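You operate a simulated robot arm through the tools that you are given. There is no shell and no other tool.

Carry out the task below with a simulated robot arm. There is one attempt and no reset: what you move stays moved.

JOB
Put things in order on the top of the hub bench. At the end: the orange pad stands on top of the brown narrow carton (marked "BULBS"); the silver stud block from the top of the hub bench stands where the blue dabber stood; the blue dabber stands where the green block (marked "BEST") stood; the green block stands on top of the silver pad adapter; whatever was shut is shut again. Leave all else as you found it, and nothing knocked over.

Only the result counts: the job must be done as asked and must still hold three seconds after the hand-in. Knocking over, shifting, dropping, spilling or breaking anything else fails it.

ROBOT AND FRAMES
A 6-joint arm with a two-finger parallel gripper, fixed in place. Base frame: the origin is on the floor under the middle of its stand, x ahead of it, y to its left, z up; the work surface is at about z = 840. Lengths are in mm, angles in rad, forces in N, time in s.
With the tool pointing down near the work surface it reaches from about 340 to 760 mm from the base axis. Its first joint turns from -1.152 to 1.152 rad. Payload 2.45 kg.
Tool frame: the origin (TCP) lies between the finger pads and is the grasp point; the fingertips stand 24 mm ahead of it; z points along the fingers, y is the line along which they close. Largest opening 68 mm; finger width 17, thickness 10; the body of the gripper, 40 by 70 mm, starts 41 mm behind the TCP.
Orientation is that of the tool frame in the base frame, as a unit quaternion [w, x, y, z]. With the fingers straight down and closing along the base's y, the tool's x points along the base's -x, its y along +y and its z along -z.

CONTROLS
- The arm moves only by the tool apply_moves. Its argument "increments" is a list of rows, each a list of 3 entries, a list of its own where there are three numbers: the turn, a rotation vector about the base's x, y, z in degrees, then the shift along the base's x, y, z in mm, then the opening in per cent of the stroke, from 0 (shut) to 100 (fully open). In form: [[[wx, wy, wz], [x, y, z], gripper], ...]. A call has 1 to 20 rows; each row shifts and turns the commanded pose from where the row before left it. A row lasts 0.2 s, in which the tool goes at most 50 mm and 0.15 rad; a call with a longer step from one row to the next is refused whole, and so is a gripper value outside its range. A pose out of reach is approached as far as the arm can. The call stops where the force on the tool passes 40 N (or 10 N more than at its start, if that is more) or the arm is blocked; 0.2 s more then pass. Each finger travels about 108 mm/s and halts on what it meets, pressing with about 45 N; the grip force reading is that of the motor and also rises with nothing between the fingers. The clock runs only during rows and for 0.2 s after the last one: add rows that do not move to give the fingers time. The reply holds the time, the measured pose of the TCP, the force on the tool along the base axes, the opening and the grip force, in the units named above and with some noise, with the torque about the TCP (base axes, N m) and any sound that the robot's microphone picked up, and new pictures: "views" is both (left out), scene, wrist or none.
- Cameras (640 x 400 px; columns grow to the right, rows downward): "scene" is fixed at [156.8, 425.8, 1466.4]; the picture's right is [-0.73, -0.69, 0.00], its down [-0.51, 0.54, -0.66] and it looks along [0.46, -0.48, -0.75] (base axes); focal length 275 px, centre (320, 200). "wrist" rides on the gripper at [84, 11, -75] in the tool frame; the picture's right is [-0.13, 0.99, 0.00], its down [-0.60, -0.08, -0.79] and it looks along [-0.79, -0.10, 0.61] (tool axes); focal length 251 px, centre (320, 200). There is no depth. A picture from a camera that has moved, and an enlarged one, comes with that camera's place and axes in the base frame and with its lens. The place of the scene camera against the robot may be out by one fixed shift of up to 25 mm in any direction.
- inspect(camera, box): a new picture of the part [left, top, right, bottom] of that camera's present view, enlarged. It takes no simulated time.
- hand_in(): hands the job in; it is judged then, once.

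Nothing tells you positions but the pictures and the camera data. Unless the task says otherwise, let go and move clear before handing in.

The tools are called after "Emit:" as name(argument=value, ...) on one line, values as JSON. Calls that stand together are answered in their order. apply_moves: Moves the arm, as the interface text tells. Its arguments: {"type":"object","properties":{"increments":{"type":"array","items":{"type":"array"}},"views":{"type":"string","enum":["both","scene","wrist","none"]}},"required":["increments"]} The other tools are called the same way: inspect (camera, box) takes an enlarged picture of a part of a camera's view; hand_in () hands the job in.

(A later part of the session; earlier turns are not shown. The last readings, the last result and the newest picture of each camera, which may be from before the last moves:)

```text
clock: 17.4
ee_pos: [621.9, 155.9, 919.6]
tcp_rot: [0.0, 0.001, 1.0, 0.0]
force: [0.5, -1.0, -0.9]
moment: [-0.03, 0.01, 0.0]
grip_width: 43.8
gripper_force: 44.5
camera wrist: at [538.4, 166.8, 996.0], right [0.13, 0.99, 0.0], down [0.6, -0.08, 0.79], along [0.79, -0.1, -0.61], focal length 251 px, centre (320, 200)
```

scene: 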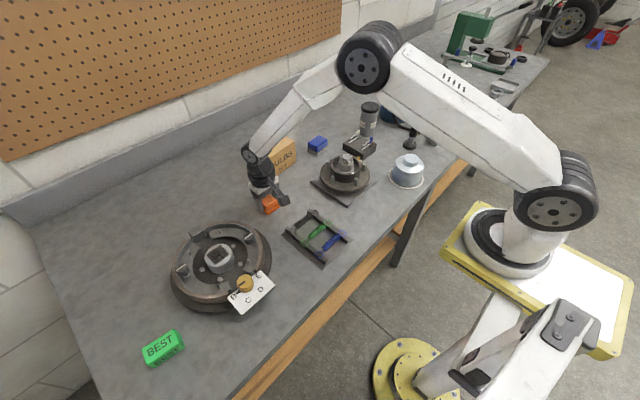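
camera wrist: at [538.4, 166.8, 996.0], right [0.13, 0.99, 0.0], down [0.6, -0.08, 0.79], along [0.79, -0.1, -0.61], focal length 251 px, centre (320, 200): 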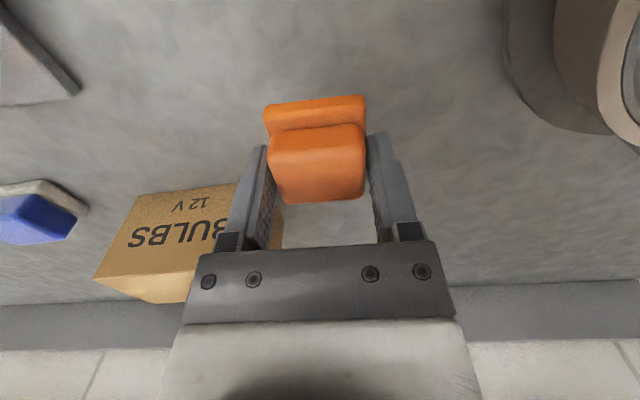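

The pad is held. I'll raise it above the carton height and carry it over.

Emit:
apply_moves(increments=[[[0, 0, 0], [0, 0, 25], 30], [[0, 0, 0], [0, 0, 30], 30], [[0, 0, 0], [0, 0, 12], 30], [[0, 0, 0], [15, -15.5, 0], 30], [[0, 0, 0], [21, -22, 0], 30], [[0, 0, 0], [21, -22, 0], 30], [[0, 0, 0], [21, -22, 0], 30], [[0, 0, 0], [21, -22, 0], 30], [[0, 0, 0], [18, -18, 0], 30], [[0, 0, 0], [0, 0, 0], 30], [[0, 0, 0], [0, 0, 0], 30]], views="both")

```text
clock: 19.8
ee_pos: [738.2, 33.0, 985.8]
tcp_rot: [0.0, 0.0, 1.0, 0.0]
force: [0.5, 0.2, -0.6]
moment: [-0.04, 0.02, 0.02]
grip_width: 43.5
gripper_force: 44.8
camera wrist: at [655.0, 43.8, 1061.5], right [0.13, 0.99, 0.0], down [0.6, -0.08, 0.79], along [0.79, -0.1, -0.61], focal length 251 px, centre (320, 200)
```

scene: 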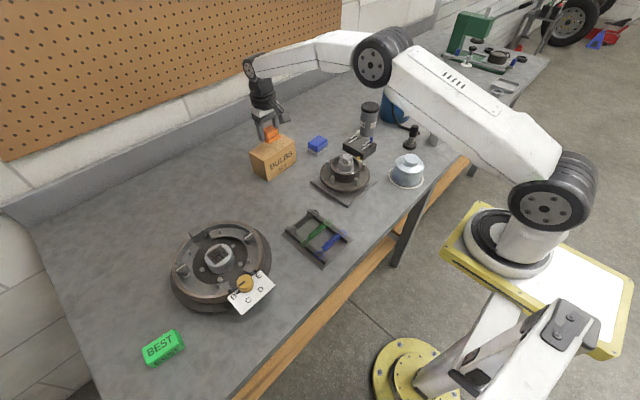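
wrist: 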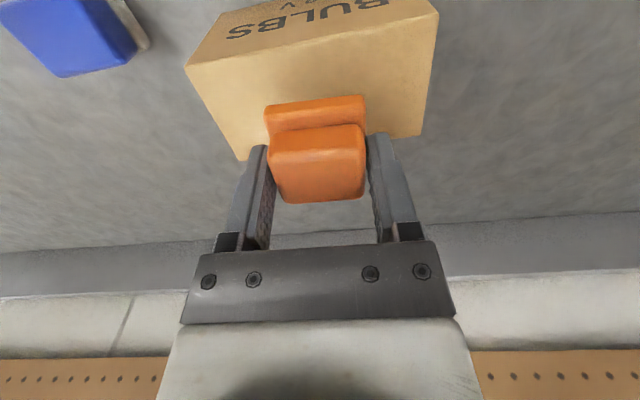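

Now lower gently onto the carton.

Emit:
apply_moves(increments=[[[0, 0, 0], [0, 0, -12], 30], [[0, 0, 0], [0, 0, -12], 30], [[0, 0, 0], [0, 0, -5], 30], [[0, 0, 0], [0, 0, -2], 30], [[0, 0, 0], [0, 0, 0], 30]], views="both")

Emit:
inspect(camera="scene", box=[230, 90, 310, 190])

Emit:
inspect(camera="wrist", box=[160, 0, 460, 210])

```text
clock: 21.0
ee_pos: [737.0, 33.9, 954.8]
tcp_rot: [0.0, 0.0, 1.0, 0.001]
force: [0.0, -0.4, 0.0]
moment: [-0.01, -0.03, 0.0]
grip_width: 43.9
gripper_force: 45.4
camera wrist: at [654.6, 45.1, 1030.6], right [0.13, 0.99, 0.0], down [0.6, -0.08, 0.79], along [0.79, -0.1, -0.61], focal length 251 px, centre (320, 200)
```

scene: 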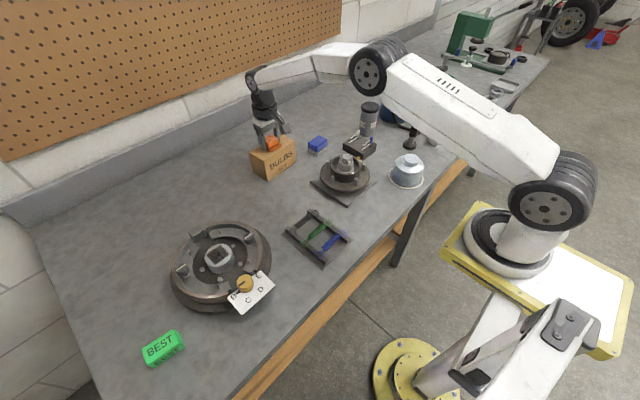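
wrist: 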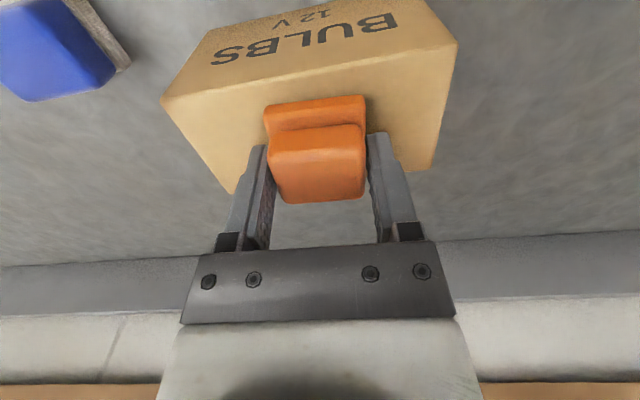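

```text
4.00 times, centred on (270, 140) of scene
camera zoom: at [156.9, 425.8, 1466.4], right [-0.73, -0.69, 0.0], down [-0.51, 0.54, -0.66], along [0.46, -0.48, -0.75], focal length 1100 px, centre (520, 440)
```

zoom: 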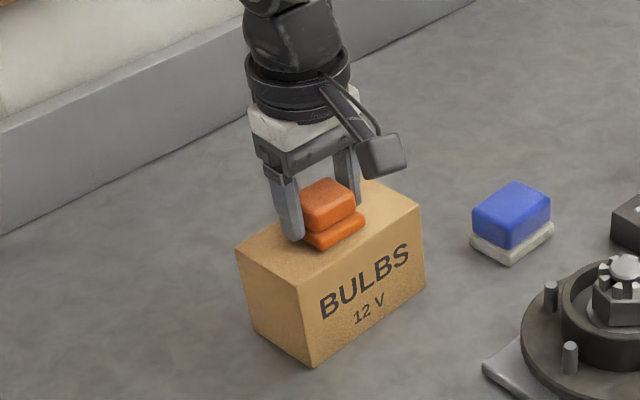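

```text
1.90 times, centred on (310, 105) of wrist
camera zoom: at [654.6, 45.1, 1030.6], right [0.13, 0.99, 0.0], down [0.6, -0.08, 0.79], along [0.79, -0.1, -0.61], focal length 479 px, centre (339, 381)
```

zoom: 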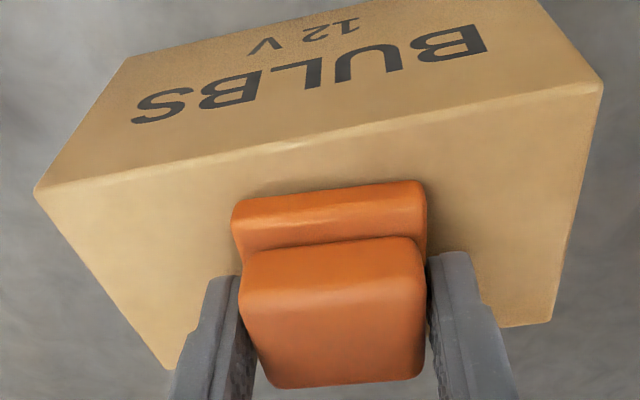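

Very close to the carton's top; I lower in 1 mm steps watching the force.

Emit:
apply_moves(increments=[[[0, 0, 0], [0, 0, -1], 30], [[0, 0, 0], [0, 0, -1], 30], [[0, 0, 0], [0, 0, 0], 30]], views="none")

```text
clock: 21.8
ee_pos: [739.1, 32.1, 953.9]
tcp_rot: [0.001, 0.0, 1.0, 0.0]
force: [0.4, 0.0, 0.4]
moment: [0.0, 0.03, -0.01]
grip_width: 43.7
gripper_force: 44.9
```

Emit:
apply_moves(increments=[[[0, 0, 0], [0, 0, -1], 30], [[0, 0, 0], [0, 0, -1], 30], [[0, 0, 0], [0, 0, 0], 30]], views="none")

```text
clock: 22.6
ee_pos: [737.9, 32.6, 953.2]
tcp_rot: [0.003, 0.001, 1.0, 0.001]
force: [-3.8, 1.3, 18.2]
moment: [0.02, 0.29, 0.04]
grip_width: 43.8
gripper_force: 45.0
```

Contact at about z=953. I'll ease off 1 mm, then open and move straight up.

Emit:
apply_moves(increments=[[[0, 0, 0], [0, 0, 1.2], 30], [[0, 0, 0], [0, 0, 0], 68], [[0, 0, 0], [0, 0, 0], 80], [[0, 0, 0], [0, 0, 0], 100], [[0, 0, 0], [0, 0, 0], 100]], views="both")

```text
clock: 23.8
ee_pos: [738.3, 33.4, 952.3]
tcp_rot: [0.0, 0.0, 1.0, 0.0]
force: [-0.3, -0.4, -0.6]
moment: [-0.01, -0.01, 0.02]
grip_width: 68.1
gripper_force: 0.1
camera wrist: at [654.7, 44.2, 1028.2], right [0.13, 0.99, 0.0], down [0.6, -0.08, 0.79], along [0.79, -0.1, -0.61], focal length 251 px, centre (320, 200)
```

scene: 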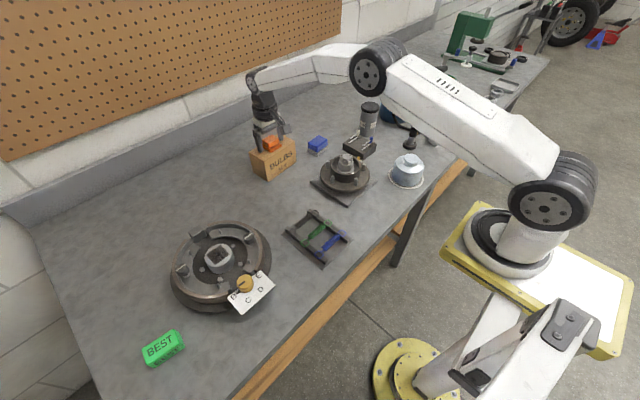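
wrist: 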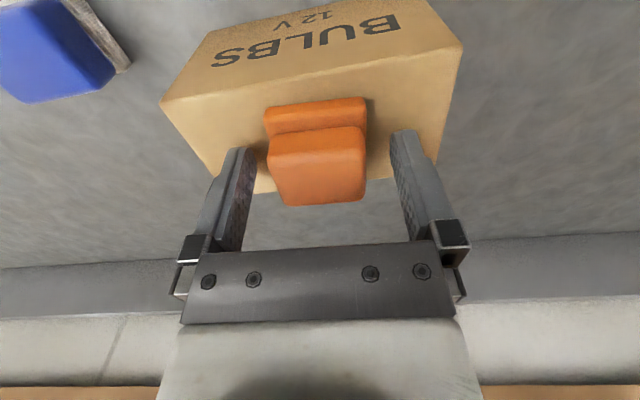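

The pad stands on the carton. I retreat upward and move to look at the blue dabber.

Emit:
apply_moves(increments=[[[0, 0, 0], [0, 0, 20], 100], [[0, 0, 0], [0, 0, 40], 100], [[0, 0, 0], [0, 0, 40], 100], [[0, 0, 0], [-30, -30, 0], 100], [[0, 0, 0], [-30, -35, 0], 100], [[0, 0, 0], [-30, -35, 0], 100], [[0, 0, 0], [-30, -35, 0], 100], [[0, 0, 0], [-20, -28, -20], 100], [[0, 0, 0], [0, 0, 0], 100]], views="both")

Emit:
inspect(camera="scene", box=[230, 110, 340, 190])

Emit:
inspect(camera="wrist", box=[220, 60, 420, 200])

```text
clock: 25.8
ee_pos: [595.7, -129.3, 1032.3]
tcp_rot: [0.0, 0.0, 1.0, 0.0]
force: [0.2, 0.6, 1.1]
moment: [0.0, -0.01, 0.02]
grip_width: 67.8
gripper_force: 0.0
camera wrist: at [513.6, -118.2, 1108.7], right [0.13, 0.99, 0.0], down [0.6, -0.08, 0.79], along [0.79, -0.1, -0.61], focal length 251 px, centre (320, 200)
```

scene: 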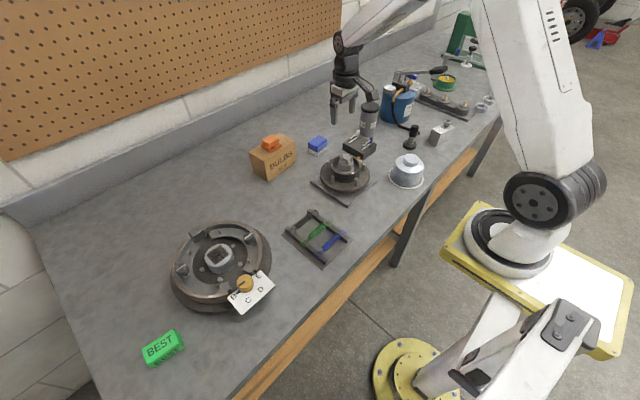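
wrist: 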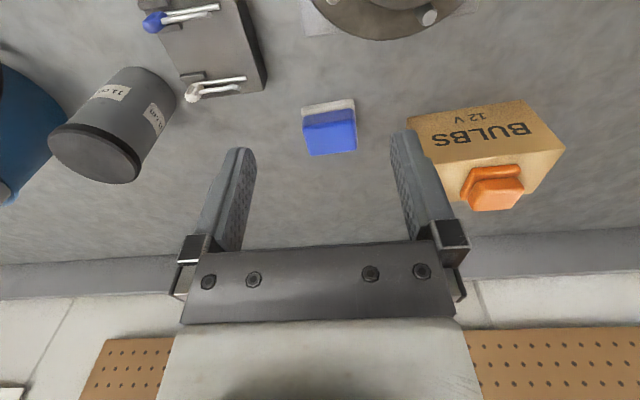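

```text
5.00 times, centred on (285, 150) of scene
camera zoom: at [156.8, 425.8, 1466.4], right [-0.73, -0.69, 0.0], down [-0.51, 0.54, -0.66], along [0.46, -0.48, -0.75], focal length 1375 px, centre (495, 450)
```

zoom: 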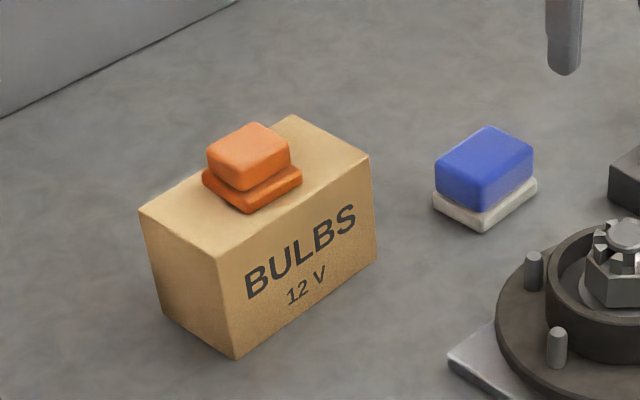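

```text
2.86 times, centred on (320, 130) of wrist
camera zoom: at [513.6, -118.2, 1108.7], right [0.13, 0.99, 0.0], down [0.6, -0.08, 0.79], along [0.79, -0.1, -0.61], focal length 718 px, centre (320, 400)
```

zoom: 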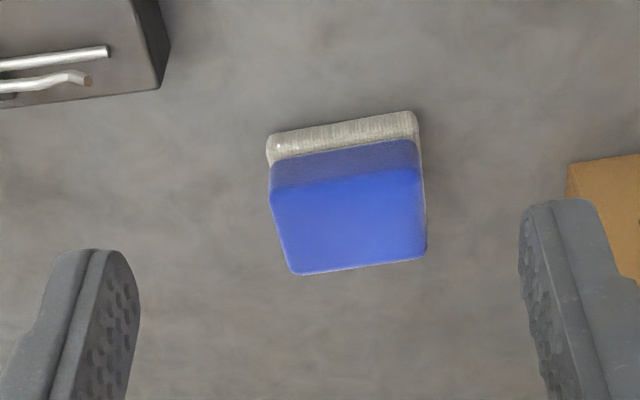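

The orange pad sits well on the carton. The dabber is about 61×48 mm, 33 mm high, centred near (704, −129). Next I'll look at the silver cap and the stud block closely.

Emit:
apply_moves(increments=[[[0, 0, 0], [-40, -20, 5], 100], [[0, 0, 0], [-40, -20, 5], 100], [[0, 0, 0], [-40, -20, 5], 100], [[0, 0, 0], [-40, -20, 0], 100], [[0, 0, 0], [-40, -20, 0], 100], [[0, 0, 0], [-40, -20, 0], 100], [[0, 0, 0], [-10, -30, 0], 100], [[0, 0, 0], [0, 0, 0], 100]], views="wrist")

Emit:
inspect(camera="wrist", box=[240, 20, 440, 180])

Emit:
inspect(camera="wrist", box=[0, 20, 240, 200])

```text
clock: 27.6
ee_pos: [349.4, -280.3, 1045.6]
tcp_rot: [0.0, 0.0, 1.0, 0.0]
force: [1.0, -0.1, 0.1]
moment: [-0.01, -0.02, -0.05]
grip_width: 67.8
gripper_force: 0.1
camera wrist: at [265.2, -268.7, 1121.0], right [0.13, 0.99, 0.0], down [0.6, -0.08, 0.79], along [0.79, -0.1, -0.61], focal length 251 px, centre (320, 200)
```

wrist: 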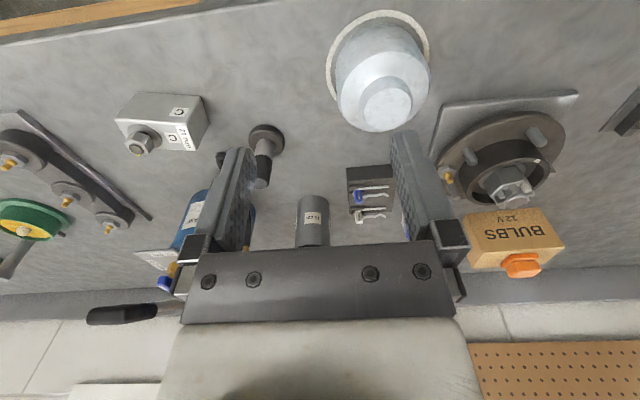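

```text
2.50 times, centred on (340, 100) of wrist
camera zoom: at [265.2, -268.7, 1121.0], right [0.13, 0.99, 0.0], down [0.6, -0.08, 0.79], along [0.79, -0.1, -0.61], focal length 629 px, centre (270, 450)
```

zoom: 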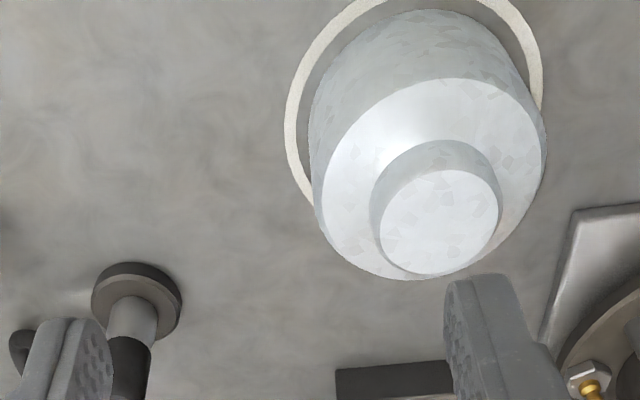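

```text
2.22 times, centred on (120, 110) of wrist
camera zoom: at [265.2, -268.7, 1121.0], right [0.13, 0.99, 0.0], down [0.6, -0.08, 0.79], along [0.79, -0.1, -0.61], focal length 559 px, centre (764, 400)
```

zoom: 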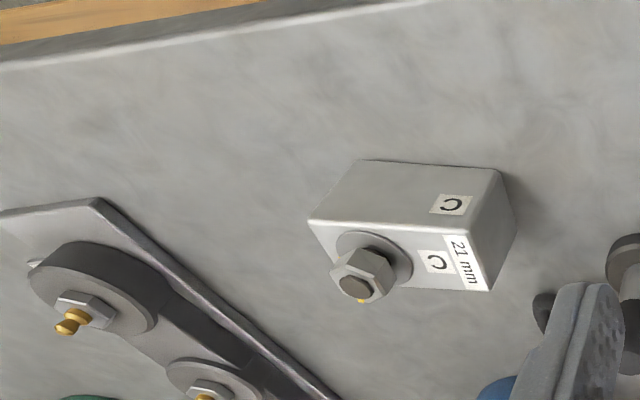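

The cap stands on a painted ring, so it's the hub's grease cap. The gray "11 cm" cylinder with the black top also deserves a closer look as the possible pad adapter.

Emit:
apply_moves(increments=[[[0, 0, 0], [40, 10, 0], 100], [[0, 0, 0], [40, 10, 0], 100], [[0, 0, 0], [40, 10, 0], 100], [[0, 0, 0], [20, 10, 0], 100], [[0, 0, 0], [0, 0, 0], 100]], views="both")

Emit:
inspect(camera="wrist", box=[230, 60, 400, 240])

Emit:
inspect(camera="scene", box=[340, 90, 400, 160])

```text
clock: 28.8
ee_pos: [489.1, -237.0, 1048.1]
tcp_rot: [0.001, 0.0, 1.0, 0.0]
force: [-0.2, -0.4, 0.0]
moment: [-0.01, 0.03, -0.02]
grip_width: 68.0
gripper_force: 0.1
camera wrist: at [406.2, -226.5, 1123.9], right [0.13, 0.99, 0.0], down [0.6, -0.08, 0.79], along [0.79, -0.1, -0.61], focal length 251 px, centre (320, 200)
```

scene: 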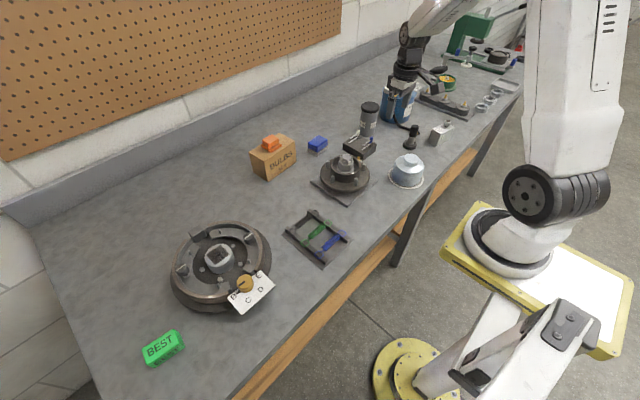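
wrist: 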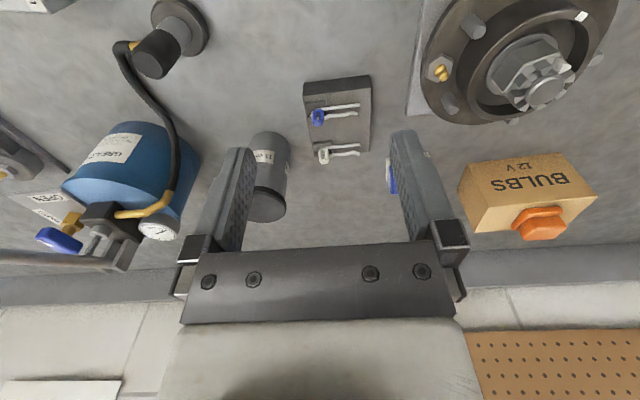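

```text
2.22 times, centred on (315, 150) of wrist
camera zoom: at [406.2, -226.5, 1123.9], right [0.13, 0.99, 0.0], down [0.6, -0.08, 0.79], along [0.79, -0.1, -0.61], focal length 559 px, centre (331, 311)
```

zoom: 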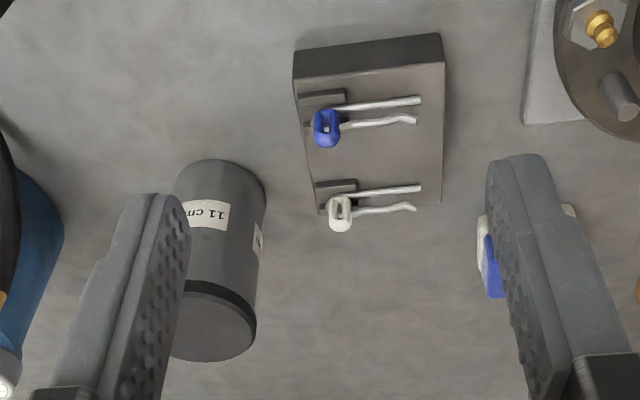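

```text
5.71 times, centred on (370, 125) of scene
camera zoom: at [156.8, 425.8, 1466.4], right [-0.73, -0.69, 0.0], down [-0.51, 0.54, -0.66], along [0.46, -0.48, -0.75], focal length 1571 px, centre (34, 629)
```

zoom: 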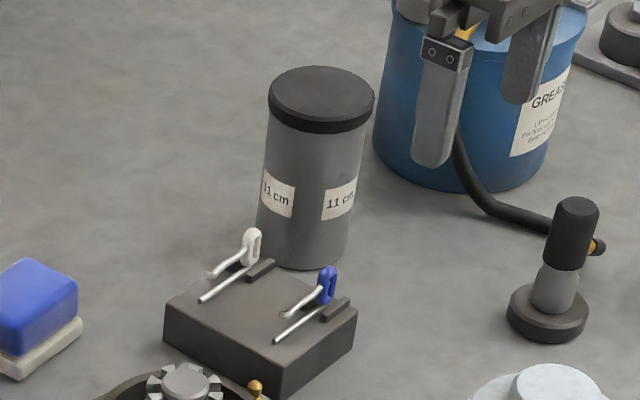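

The "11 cm" cylinder has a steel body with a black rubber pad on top and a height sticker — exactly like a lift pad adapter. Let me check some surroundings for more evidence before choosing.

Emit:
inspect(camera="scene", box=[360, 280, 640, 400])

Emit:
inspect(camera="scene", box=[500, 0, 640, 80])

Emit:
inspect(camera="scene", box=[190, 230, 250, 280])

Emit:
inspect(camera="wrist", box=[0, 170, 200, 280])

```text
2.29 times, centred on (500, 340) of scene
camera zoom: at [156.8, 425.8, 1466.4], right [-0.73, -0.69, 0.0], down [-0.51, 0.54, -0.66], along [0.46, -0.48, -0.75], focal length 628 px, centre (-91, -120)
```

zoom: 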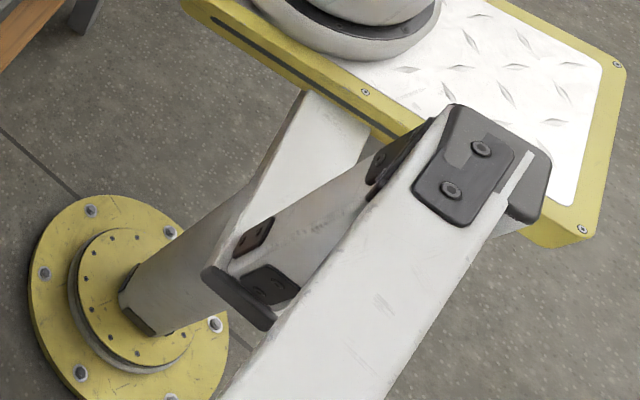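

```text
4.57 times, centred on (570, 40) of scene
camera zoom: at [156.8, 425.8, 1466.4], right [-0.73, -0.69, 0.0], down [-0.51, 0.54, -0.66], along [0.46, -0.48, -0.75], focal length 1257 px, centre (-823, 931)
```

zoom: 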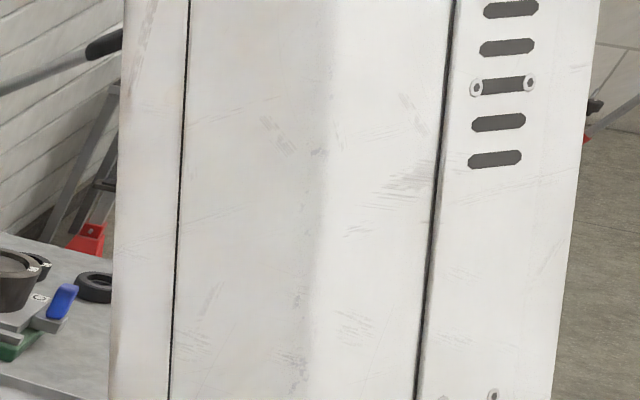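

```text
8.00 times, centred on (220, 255) of scene
camera zoom: at [156.8, 425.8, 1466.4], right [-0.73, -0.69, 0.0], down [-0.51, 0.54, -0.66], along [0.46, -0.48, -0.75], focal length 2199 px, centre (1120, -240)
```

zoom: 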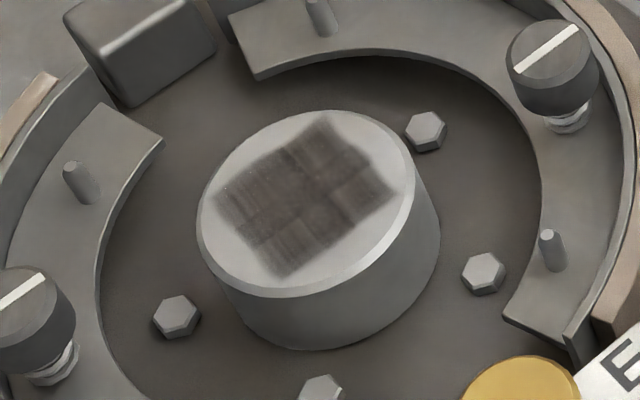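

```text
3.20 times, centred on (100, 225) of wrist
camera zoom: at [406.2, -226.5, 1123.9], right [0.13, 0.99, 0.0], down [0.6, -0.08, 0.79], along [0.79, -0.1, -0.61], focal length 805 px, centre (1024, 120)
```

zoom: 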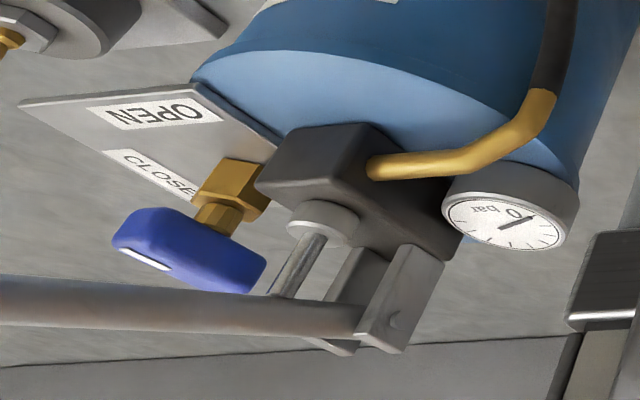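

I take the standalone gray/silver "11 cm" cylinder with a rubber top at about (636, −336) to be the pad adapter (its height sticker and rubber pad match; the brake's centre is a fixed, concentric part of the brake). Now I go to the green block, turning the tool by about 83° to grip across its short side.

Emit:
apply_moves(increments=[[[0, 0, 0], [-3, 47, 0], 100], [[0, 0, 0], [-3, 47, 0], 100], [[0, 0, 8.3], [-3, 47, 0], 100], [[0, 0, 8.3], [-3, 47, 0], 100], [[0, 0, 8.3], [-3, 47, 0], 100], [[0, 0, 8.3], [-3, 47, 0], 100], [[0, 0, 8.3], [-3, 47, 0], 100], [[0, 0, 8.3], [-3, 47, 0], 100], [[0, 0, 8.3], [-3, 47, 0], 100], [[0, 0, 8.3], [-3, 47, 0], 100], [[0, 0, 8.3], [-3, 47, 0], 100], [[0, 0, 8.3], [-3, 47, 0], 100], [[0, 0, 0], [-3, 47, 0], 100], [[0, 0, 0], [-3, 47, 0], 100], [[0, 0, 0], [-3, 47, 0], 100], [[0, 0, 0], [0, 0, 0], 100]], views="both")

```text
clock: 32.2
ee_pos: [443.4, 466.3, 1046.1]
tcp_rot: [-0.001, -0.663, 0.749, 0.0]
force: [0.2, 0.0, -0.8]
moment: [-0.01, -0.01, 0.0]
grip_width: 68.1
gripper_force: 0.0
camera wrist: at [422.9, 384.4, 1121.9], right [-0.97, 0.25, 0.0], down [0.15, 0.59, 0.79], along [0.2, 0.77, -0.61], focal length 251 px, centre (320, 200)
```

scene: 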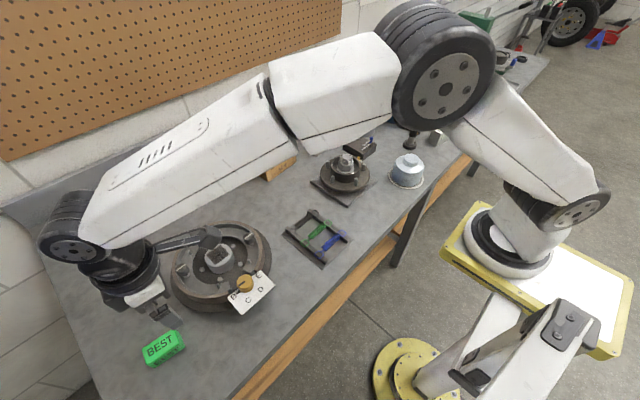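
wrist: 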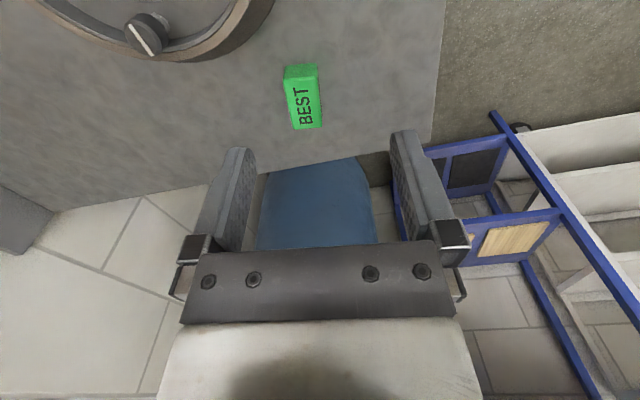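

Emit:
inspect(camera="wrist", box=[252, 50, 352, 140])

```text
4.44 times, centred on (302, 95) of wrist
camera zoom: at [422.9, 384.4, 1121.9], right [-0.97, 0.25, 0.0], down [0.15, 0.59, 0.79], along [0.2, 0.77, -0.61], focal length 1118 px, centre (400, 667)
```

zoom: 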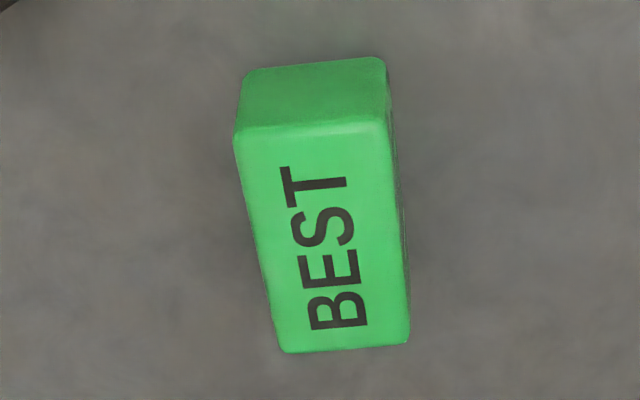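

The green block is 60×34×30 mm, centred at (478, 533), turned about −9°. I align and come down towards it.

Emit:
apply_moves(increments=[[[0, 0, -2.2], [12, 22.5, -30], 100], [[0, 0, 0], [12, 22.5, -30], 100], [[0, 0, 0], [11, 22.3, -30], 100], [[0, 0, 0], [0, 0, -30], 100], [[0, 0, 0], [0, 0, 0], 100]], views="wrist")

Emit:
inspect(camera="wrist", box=[220, 0, 420, 160])

```text
clock: 33.4
ee_pos: [476.5, 532.1, 925.8]
tcp_rot: [0.0, -0.648, 0.762, 0.0]
force: [0.2, 0.3, 0.3]
moment: [0.02, -0.02, -0.02]
grip_width: 68.2
gripper_force: 0.1
camera wrist: at [454.6, 450.9, 1001.1], right [-0.96, 0.29, 0.0], down [0.17, 0.58, 0.79], along [0.23, 0.76, -0.61], focal length 251 px, centre (320, 200)
```

wrist: 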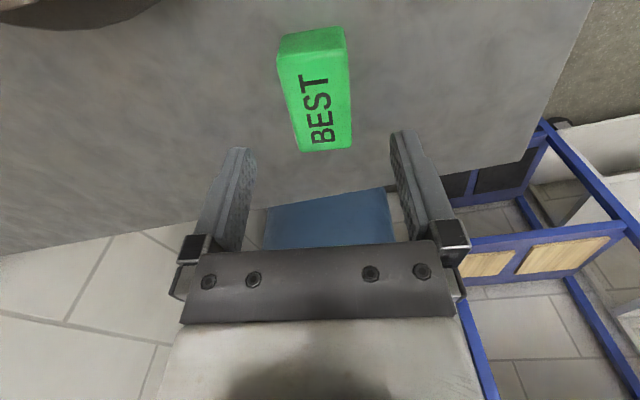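

```text
2.50 times, centred on (320, 80) of wrist
camera zoom: at [454.6, 450.9, 1001.1], right [-0.96, 0.29, 0.0], down [0.17, 0.58, 0.79], along [0.23, 0.76, -0.61], focal length 629 px, centre (320, 500)
```

zoom: 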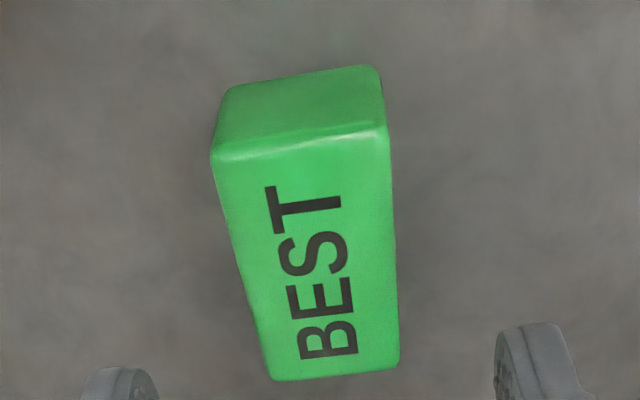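

Alignment is good: the block centre computes to (479, 533), the tool is at (478, 533). Descend and grip.

Emit:
apply_moves(increments=[[[0, 0, 0], [0.5, 0, -25], 100], [[0, 0, 0], [0, 0, -20], 100], [[0, 0, 0], [0, 0, -9], 100], [[0, 0, 0], [0, 0, -4], 100], [[0, 0, 0], [0, 0, 0], 80], [[0, 0, 0], [0, 0, 0], 55], [[0, 0, 0], [0, 0, 0], 30], [[0, 0, 0], [0, 0, 0], 30]], views="both")

```text
clock: 35.2
ee_pos: [477.7, 531.9, 868.6]
tcp_rot: [0.0, -0.648, 0.762, 0.0]
force: [-0.2, 0.5, -0.1]
moment: [0.02, 0.0, 0.0]
grip_width: 35.0
gripper_force: 45.0
camera wrist: at [454.2, 450.8, 944.0], right [-0.96, 0.29, 0.0], down [0.17, 0.58, 0.79], along [0.23, 0.76, -0.61], focal length 251 px, centre (320, 200)
```

scene: 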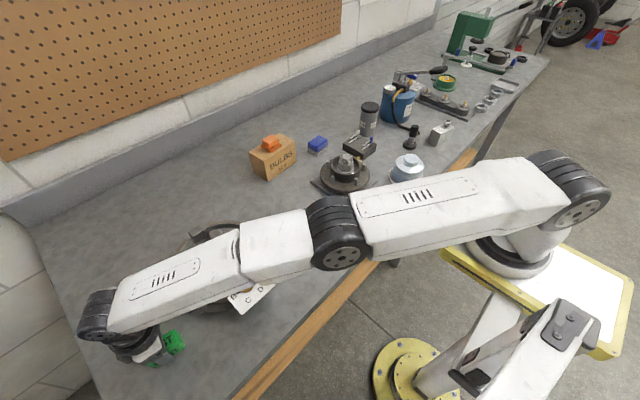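
wrist: 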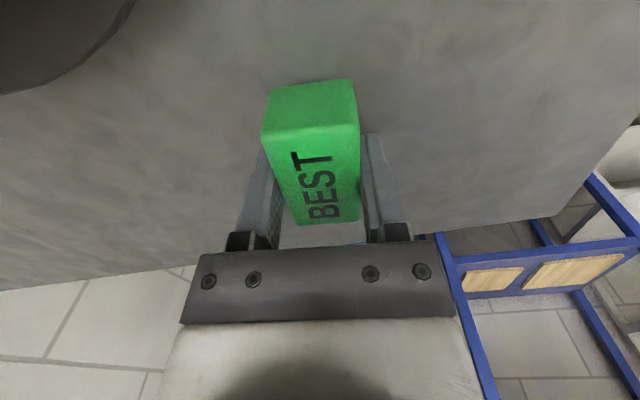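

Gripped. I lift slowly and check it is held.

Emit:
apply_moves(increments=[[[0, 0, 0], [0, 0, 5], 30], [[0, 0, 0], [0, 0, 12], 30], [[0, 0, 0], [0, 0, 20], 30], [[0, 0, 0], [0, 0, 30], 30], [[0, 0, 0], [0, 0, 40], 30], [[0, 0, 0], [0, 0, 40], 30], [[0, 0, 0], [0, 0, 40], 30], [[0, 0, 0], [0, 0, 0], 30]], views="both")

```text
clock: 37.0
ee_pos: [478.0, 532.5, 1055.4]
tcp_rot: [0.0, -0.649, 0.761, 0.0]
force: [-0.2, -0.1, -0.2]
moment: [-0.02, 0.02, 0.0]
grip_width: 35.1
gripper_force: 45.1
camera wrist: at [456.0, 451.1, 1132.5], right [-0.96, 0.29, 0.0], down [0.17, 0.58, 0.79], along [0.23, 0.76, -0.61], focal length 251 px, centre (320, 200)
```

scene: 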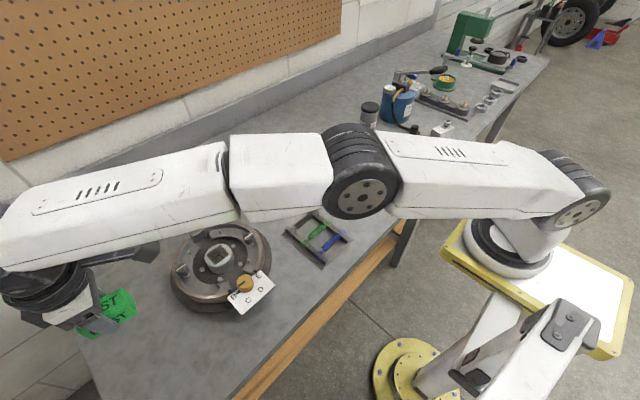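
wrist: 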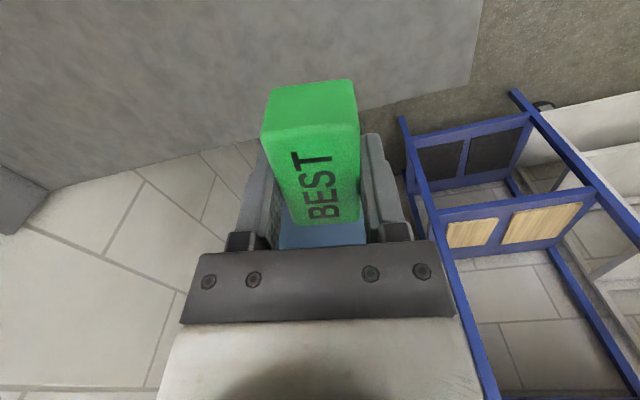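

The block is held. I carry it across towards the gray cylinder, turning the tool back, and stop short to look at the cylinder and its surroundings.

Emit:
apply_moves(increments=[[[0, 0, -5.05], [5.1, -30, 5], 30], [[0, 0, -5.05], [5.1, -45, 0], 30], [[0, 0, -5.05], [5.1, -45, 0], 30], [[0, 0, -5.05], [5.1, -45, 0], 30], [[0, 0, -5.05], [5.1, -45, 0], 30], [[0, 0, -5.05], [5.1, -45, 0], 30], [[0, 0, -5.05], [5.1, -45, 0], 30], [[0, 0, -5.05], [5.1, -45, 0], 30], [[0, 0, -5.05], [5.1, -45, 0], 30], [[0, 0, -5.05], [5.1, -45, 0], 30], [[0, 0, -5.05], [5.1, -45, 0], 30], [[0, 0, -5.05], [5.1, -45, 0], 30], [[0, 0, -5.05], [5.1, -45, 0], 30], [[0, 0, -5.05], [5.1, -45, 0], 30], [[0, 0, -5.05], [5.1, -45, 0], 30], [[0, 0, -5.05], [5.1, -45, 0], 30], [[0, 0, 0], [0, -28, 0], 30], [[0, 0, 0], [0, 0, 0], 30]], views="both")

Emit:
inspect(camera="wrist", box=[60, 80, 280, 240])

```text
clock: 40.8
ee_pos: [562.1, -200.2, 1060.7]
tcp_rot: [0.0, 0.001, 1.0, 0.0]
force: [0.1, 0.2, -0.4]
moment: [-0.02, 0.02, 0.03]
grip_width: 35.2
gripper_force: 45.0
camera wrist: at [478.4, -188.7, 1136.1], right [0.13, 0.99, 0.0], down [0.6, -0.08, 0.79], along [0.79, -0.1, -0.61], focal length 251 px, centre (320, 200)
```

scene: 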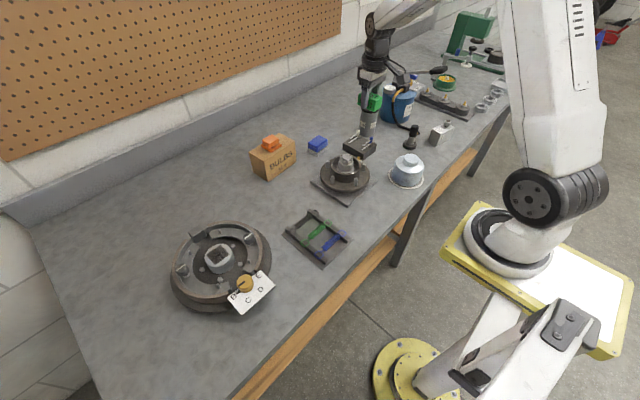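
wrist: 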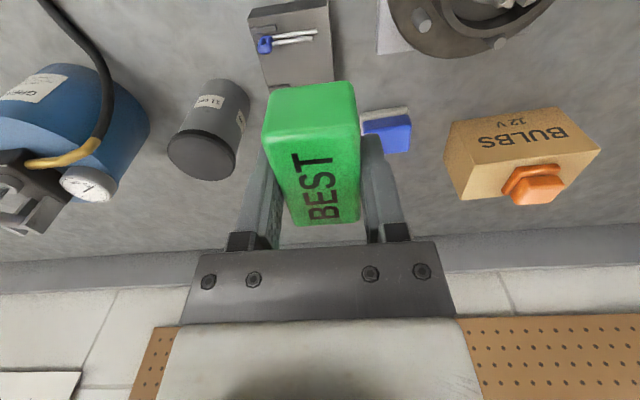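

```text
2.50 times, centred on (170, 160) of wrist
camera zoom: at [478.4, -188.7, 1136.1], right [0.13, 0.99, 0.0], down [0.6, -0.08, 0.79], along [0.79, -0.1, -0.61], focal length 629 px, centre (695, 300)
```

zoom: 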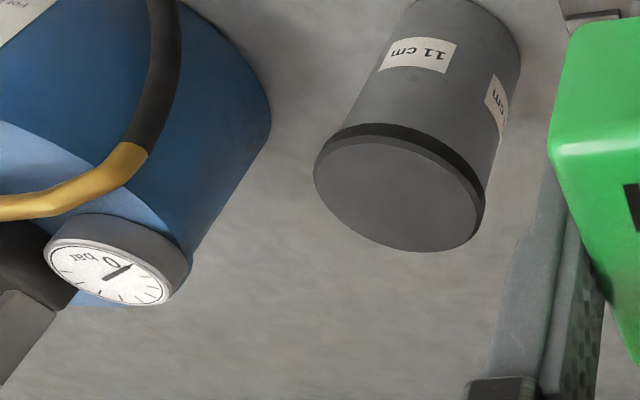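

The cylinder's top is at about (636, −327), z≈950, Ø≈68 mm; the bucket's gauge is over 100 mm away. I move over it.

Emit:
apply_moves(increments=[[[0, 0, 0], [18.5, -31.7, 0], 30], [[0, 0, 0], [18.5, -31.7, 0], 30], [[0, 0, 0], [18.5, -31.7, 0], 30], [[0, 0, 0], [18.5, -31.7, 0], 30], [[0, 0, 0], [0, 0, -20], 30], [[0, 0, 0], [0, 0, 0], 30]], views="both")

Emit:
inspect(camera="wrist", box=[200, 20, 440, 180])

Emit:
inspect(camera="scene", box=[330, 40, 450, 150])

```text
clock: 42.2
ee_pos: [632.8, -328.3, 1039.7]
tcp_rot: [-0.001, 0.001, 1.0, -0.001]
force: [-0.3, 0.5, -0.2]
moment: [-0.04, -0.02, -0.02]
grip_width: 35.1
gripper_force: 44.9
camera wrist: at [549.8, -316.4, 1116.3], right [0.13, 0.99, 0.0], down [0.6, -0.08, 0.79], along [0.79, -0.1, -0.61], focal length 251 px, centre (320, 200)
```

scene: 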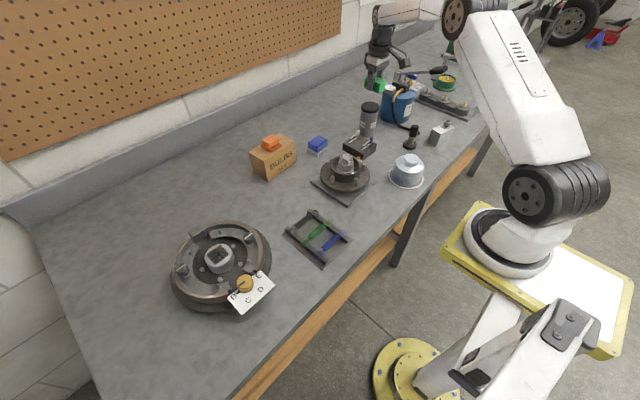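
wrist: 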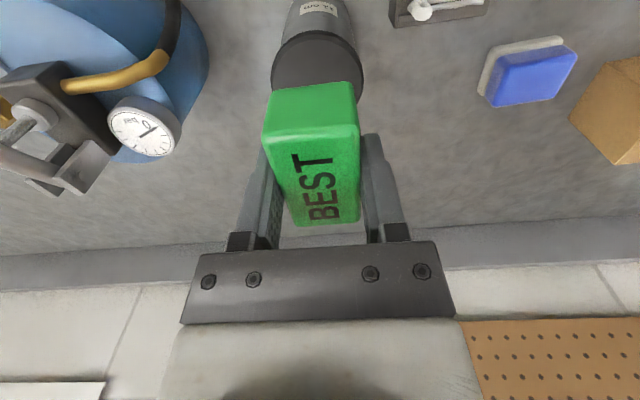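

```text
2.50 times, centred on (320, 100) of wrist
camera zoom: at [549.8, -316.4, 1116.3], right [0.13, 0.99, 0.0], down [0.6, -0.08, 0.79], along [0.79, -0.1, -0.61], focal length 629 px, centre (320, 450)
```

zoom: 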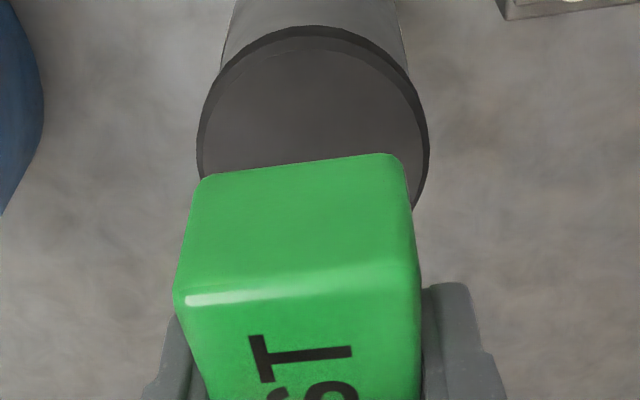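

```text
3.64 times, centred on (390, 95) of scene
camera zoom: at [156.9, 425.8, 1466.4], right [-0.73, -0.69, 0.0], down [-0.51, 0.54, -0.66], along [0.46, -0.48, -0.75], focal length 1000 px, centre (66, 582)
```

zoom: 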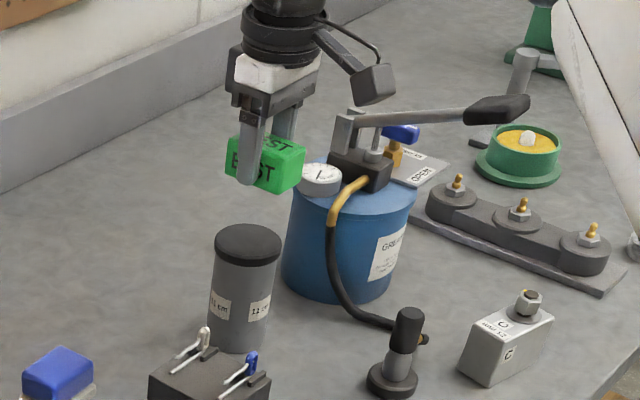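

The disc centre is about (637, −328.5). I fine-adjust and lower towards it.

Emit:
apply_moves(increments=[[[0, 0, 0], [2.8, -1.9, -15], 30], [[0, 0, 0], [0, 0, -20], 30], [[0, 0, 0], [0, 0, -12], 30], [[0, 0, 0], [0, 0, -6], 30], [[0, 0, 0], [0, 0, 0], 30]], views="both")

Emit:
inspect(camera="wrist", box=[200, 20, 440, 180])

Emit:
inspect(camera="scene", box=[340, 70, 400, 140])

```text
clock: 43.4
ee_pos: [636.2, -329.6, 987.5]
tcp_rot: [0.001, 0.0, 1.0, -0.001]
force: [-0.5, -0.4, -1.0]
moment: [0.0, -0.01, 0.0]
grip_width: 35.2
gripper_force: 44.7
camera wrist: at [553.3, -318.8, 1063.5], right [0.13, 0.99, 0.0], down [0.6, -0.08, 0.79], along [0.79, -0.1, -0.61], focal length 251 px, centre (320, 200)
```

scene: 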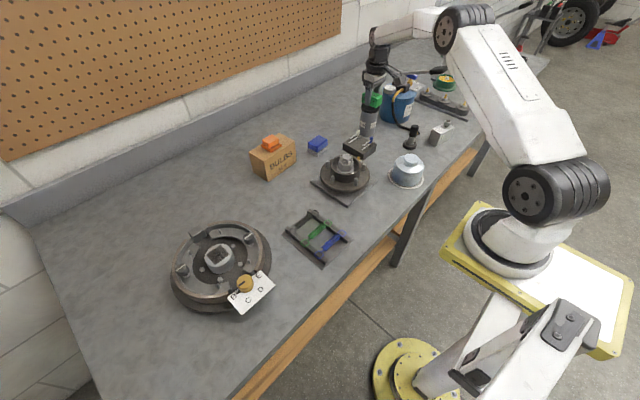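
wrist: 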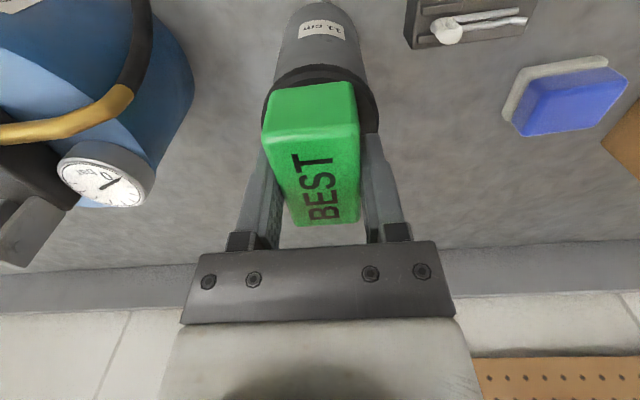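

```text
2.50 times, centred on (320, 100) of wrist
camera zoom: at [553.3, -318.8, 1063.5], right [0.13, 0.99, 0.0], down [0.6, -0.08, 0.79], along [0.79, -0.1, -0.61], focal length 629 px, centre (320, 450)
```

zoom: 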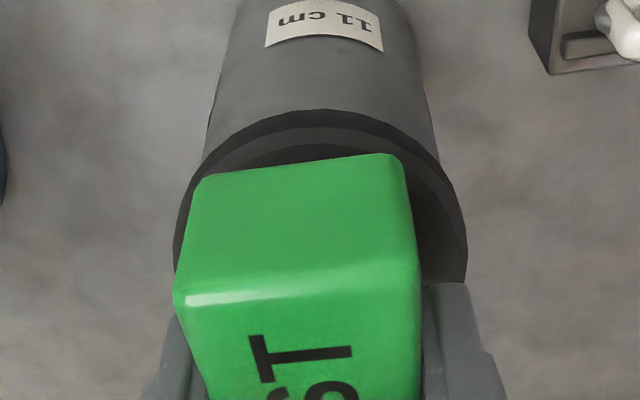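

```text
5.71 times, centred on (370, 105) of scene
camera zoom: at [156.9, 425.8, 1466.4], right [-0.73, -0.69, 0.0], down [-0.51, 0.54, -0.66], along [0.46, -0.48, -0.75], focal length 1571 px, centre (34, 743)
```

zoom: 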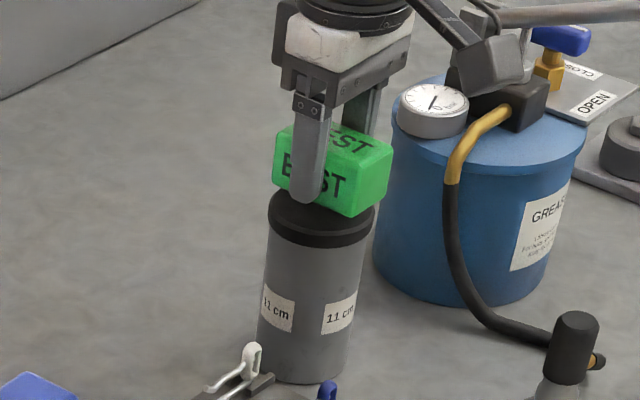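

Well centred. I lower in small steps with force checks.

Emit:
apply_moves(increments=[[[0, 0, 0], [0, 0, -3], 30], [[0, 0, 0], [0, 0, -2], 30], [[0, 0, 0], [0, 0, 0], 30]], views="none")

```text
clock: 44.2
ee_pos: [637.8, -329.7, 983.6]
tcp_rot: [0.0, 0.0, 1.0, 0.0]
force: [-0.7, 0.7, -0.8]
moment: [0.0, 0.01, -0.02]
grip_width: 35.3
gripper_force: 45.3
```

Emit:
apply_moves(increments=[[[0, 0, 0], [0, 0, -1.5], 30], [[0, 0, 0], [0, 0, -1], 30], [[0, 0, 0], [0, 0, 0], 30]], views="none")

```text
clock: 45.0
ee_pos: [637.0, -328.9, 980.8]
tcp_rot: [0.0, 0.001, 1.0, 0.0]
force: [-0.3, 0.5, -0.4]
moment: [0.0, 0.02, -0.01]
grip_width: 35.4
gripper_force: 44.3
```

Emit:
apply_moves(increments=[[[0, 0, 0], [0, 0, -1], 30], [[0, 0, 0], [0, 0, -0.8], 30], [[0, 0, 0], [0, 0, 0], 30]], views="none")

```text
clock: 45.8
ee_pos: [637.1, -329.9, 979.8]
tcp_rot: [0.0, 0.0, 1.0, 0.0]
force: [0.1, 0.1, -0.4]
moment: [-0.03, 0.01, -0.02]
grip_width: 35.2
gripper_force: 45.0
```

Emit:
apply_moves(increments=[[[0, 0, 0], [0, 0, -1], 30], [[0, 0, 0], [0, 0, 0], 30]], views="none")

```text
clock: 46.4
ee_pos: [636.7, -329.9, 976.5]
tcp_rot: [0.001, 0.0, 1.0, 0.0]
force: [-1.2, 0.3, 2.5]
moment: [0.01, -0.02, 0.03]
grip_width: 35.3
gripper_force: 45.3
```

Contact (2.5 N). I open the gripper and check.

Emit:
apply_moves(increments=[[[0, 0, 0], [0, 0, -0.2], 30], [[0, 0, 0], [0, 0, 0], 56], [[0, 0, 0], [0, 0, 0], 70], [[0, 0, 0], [0, 0, 0], 85], [[0, 0, 0], [0, 0, 0], 85]], views="both")

Emit:
inspect(camera="scene", box=[340, 70, 400, 140])

```text
clock: 47.6
ee_pos: [637.1, -330.1, 978.5]
tcp_rot: [0.001, 0.001, 1.0, 0.0]
force: [-0.1, -0.8, 0.6]
moment: [-0.01, -0.01, -0.03]
grip_width: 57.8
gripper_force: 0.1
camera wrist: at [553.6, -318.5, 1053.4], right [0.13, 0.99, 0.0], down [0.6, -0.08, 0.79], along [0.79, -0.1, -0.61], focal length 251 px, centre (320, 200)
```

scene: 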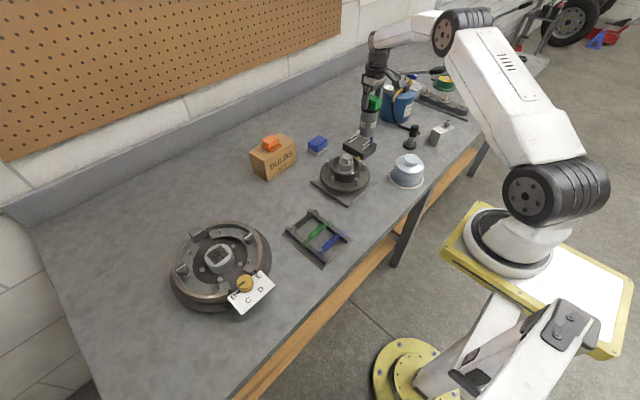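
wrist: 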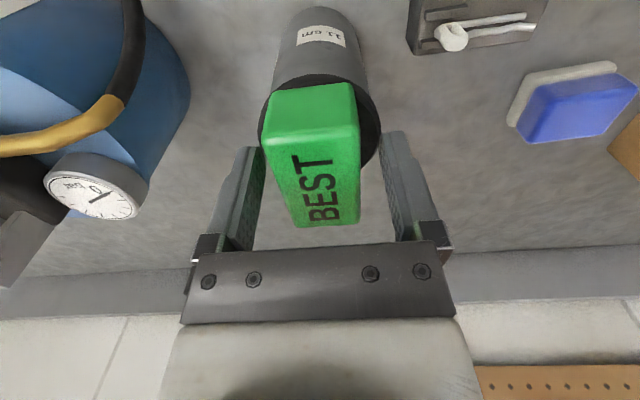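

```text
5.71 times, centred on (370, 105) of scene
camera zoom: at [156.8, 425.8, 1466.4], right [-0.73, -0.69, 0.0], down [-0.51, 0.54, -0.66], along [0.46, -0.48, -0.75], focal length 1571 px, centre (34, 743)
```

zoom: 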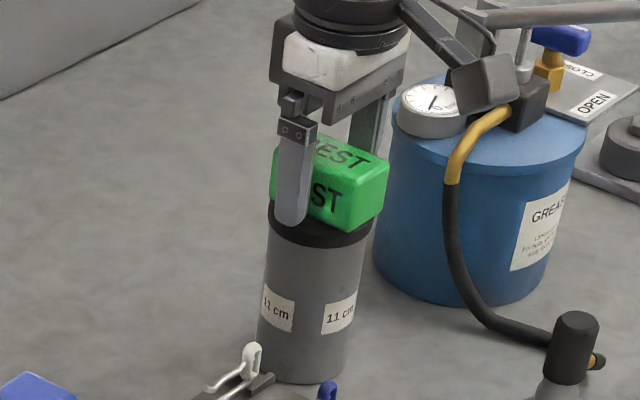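

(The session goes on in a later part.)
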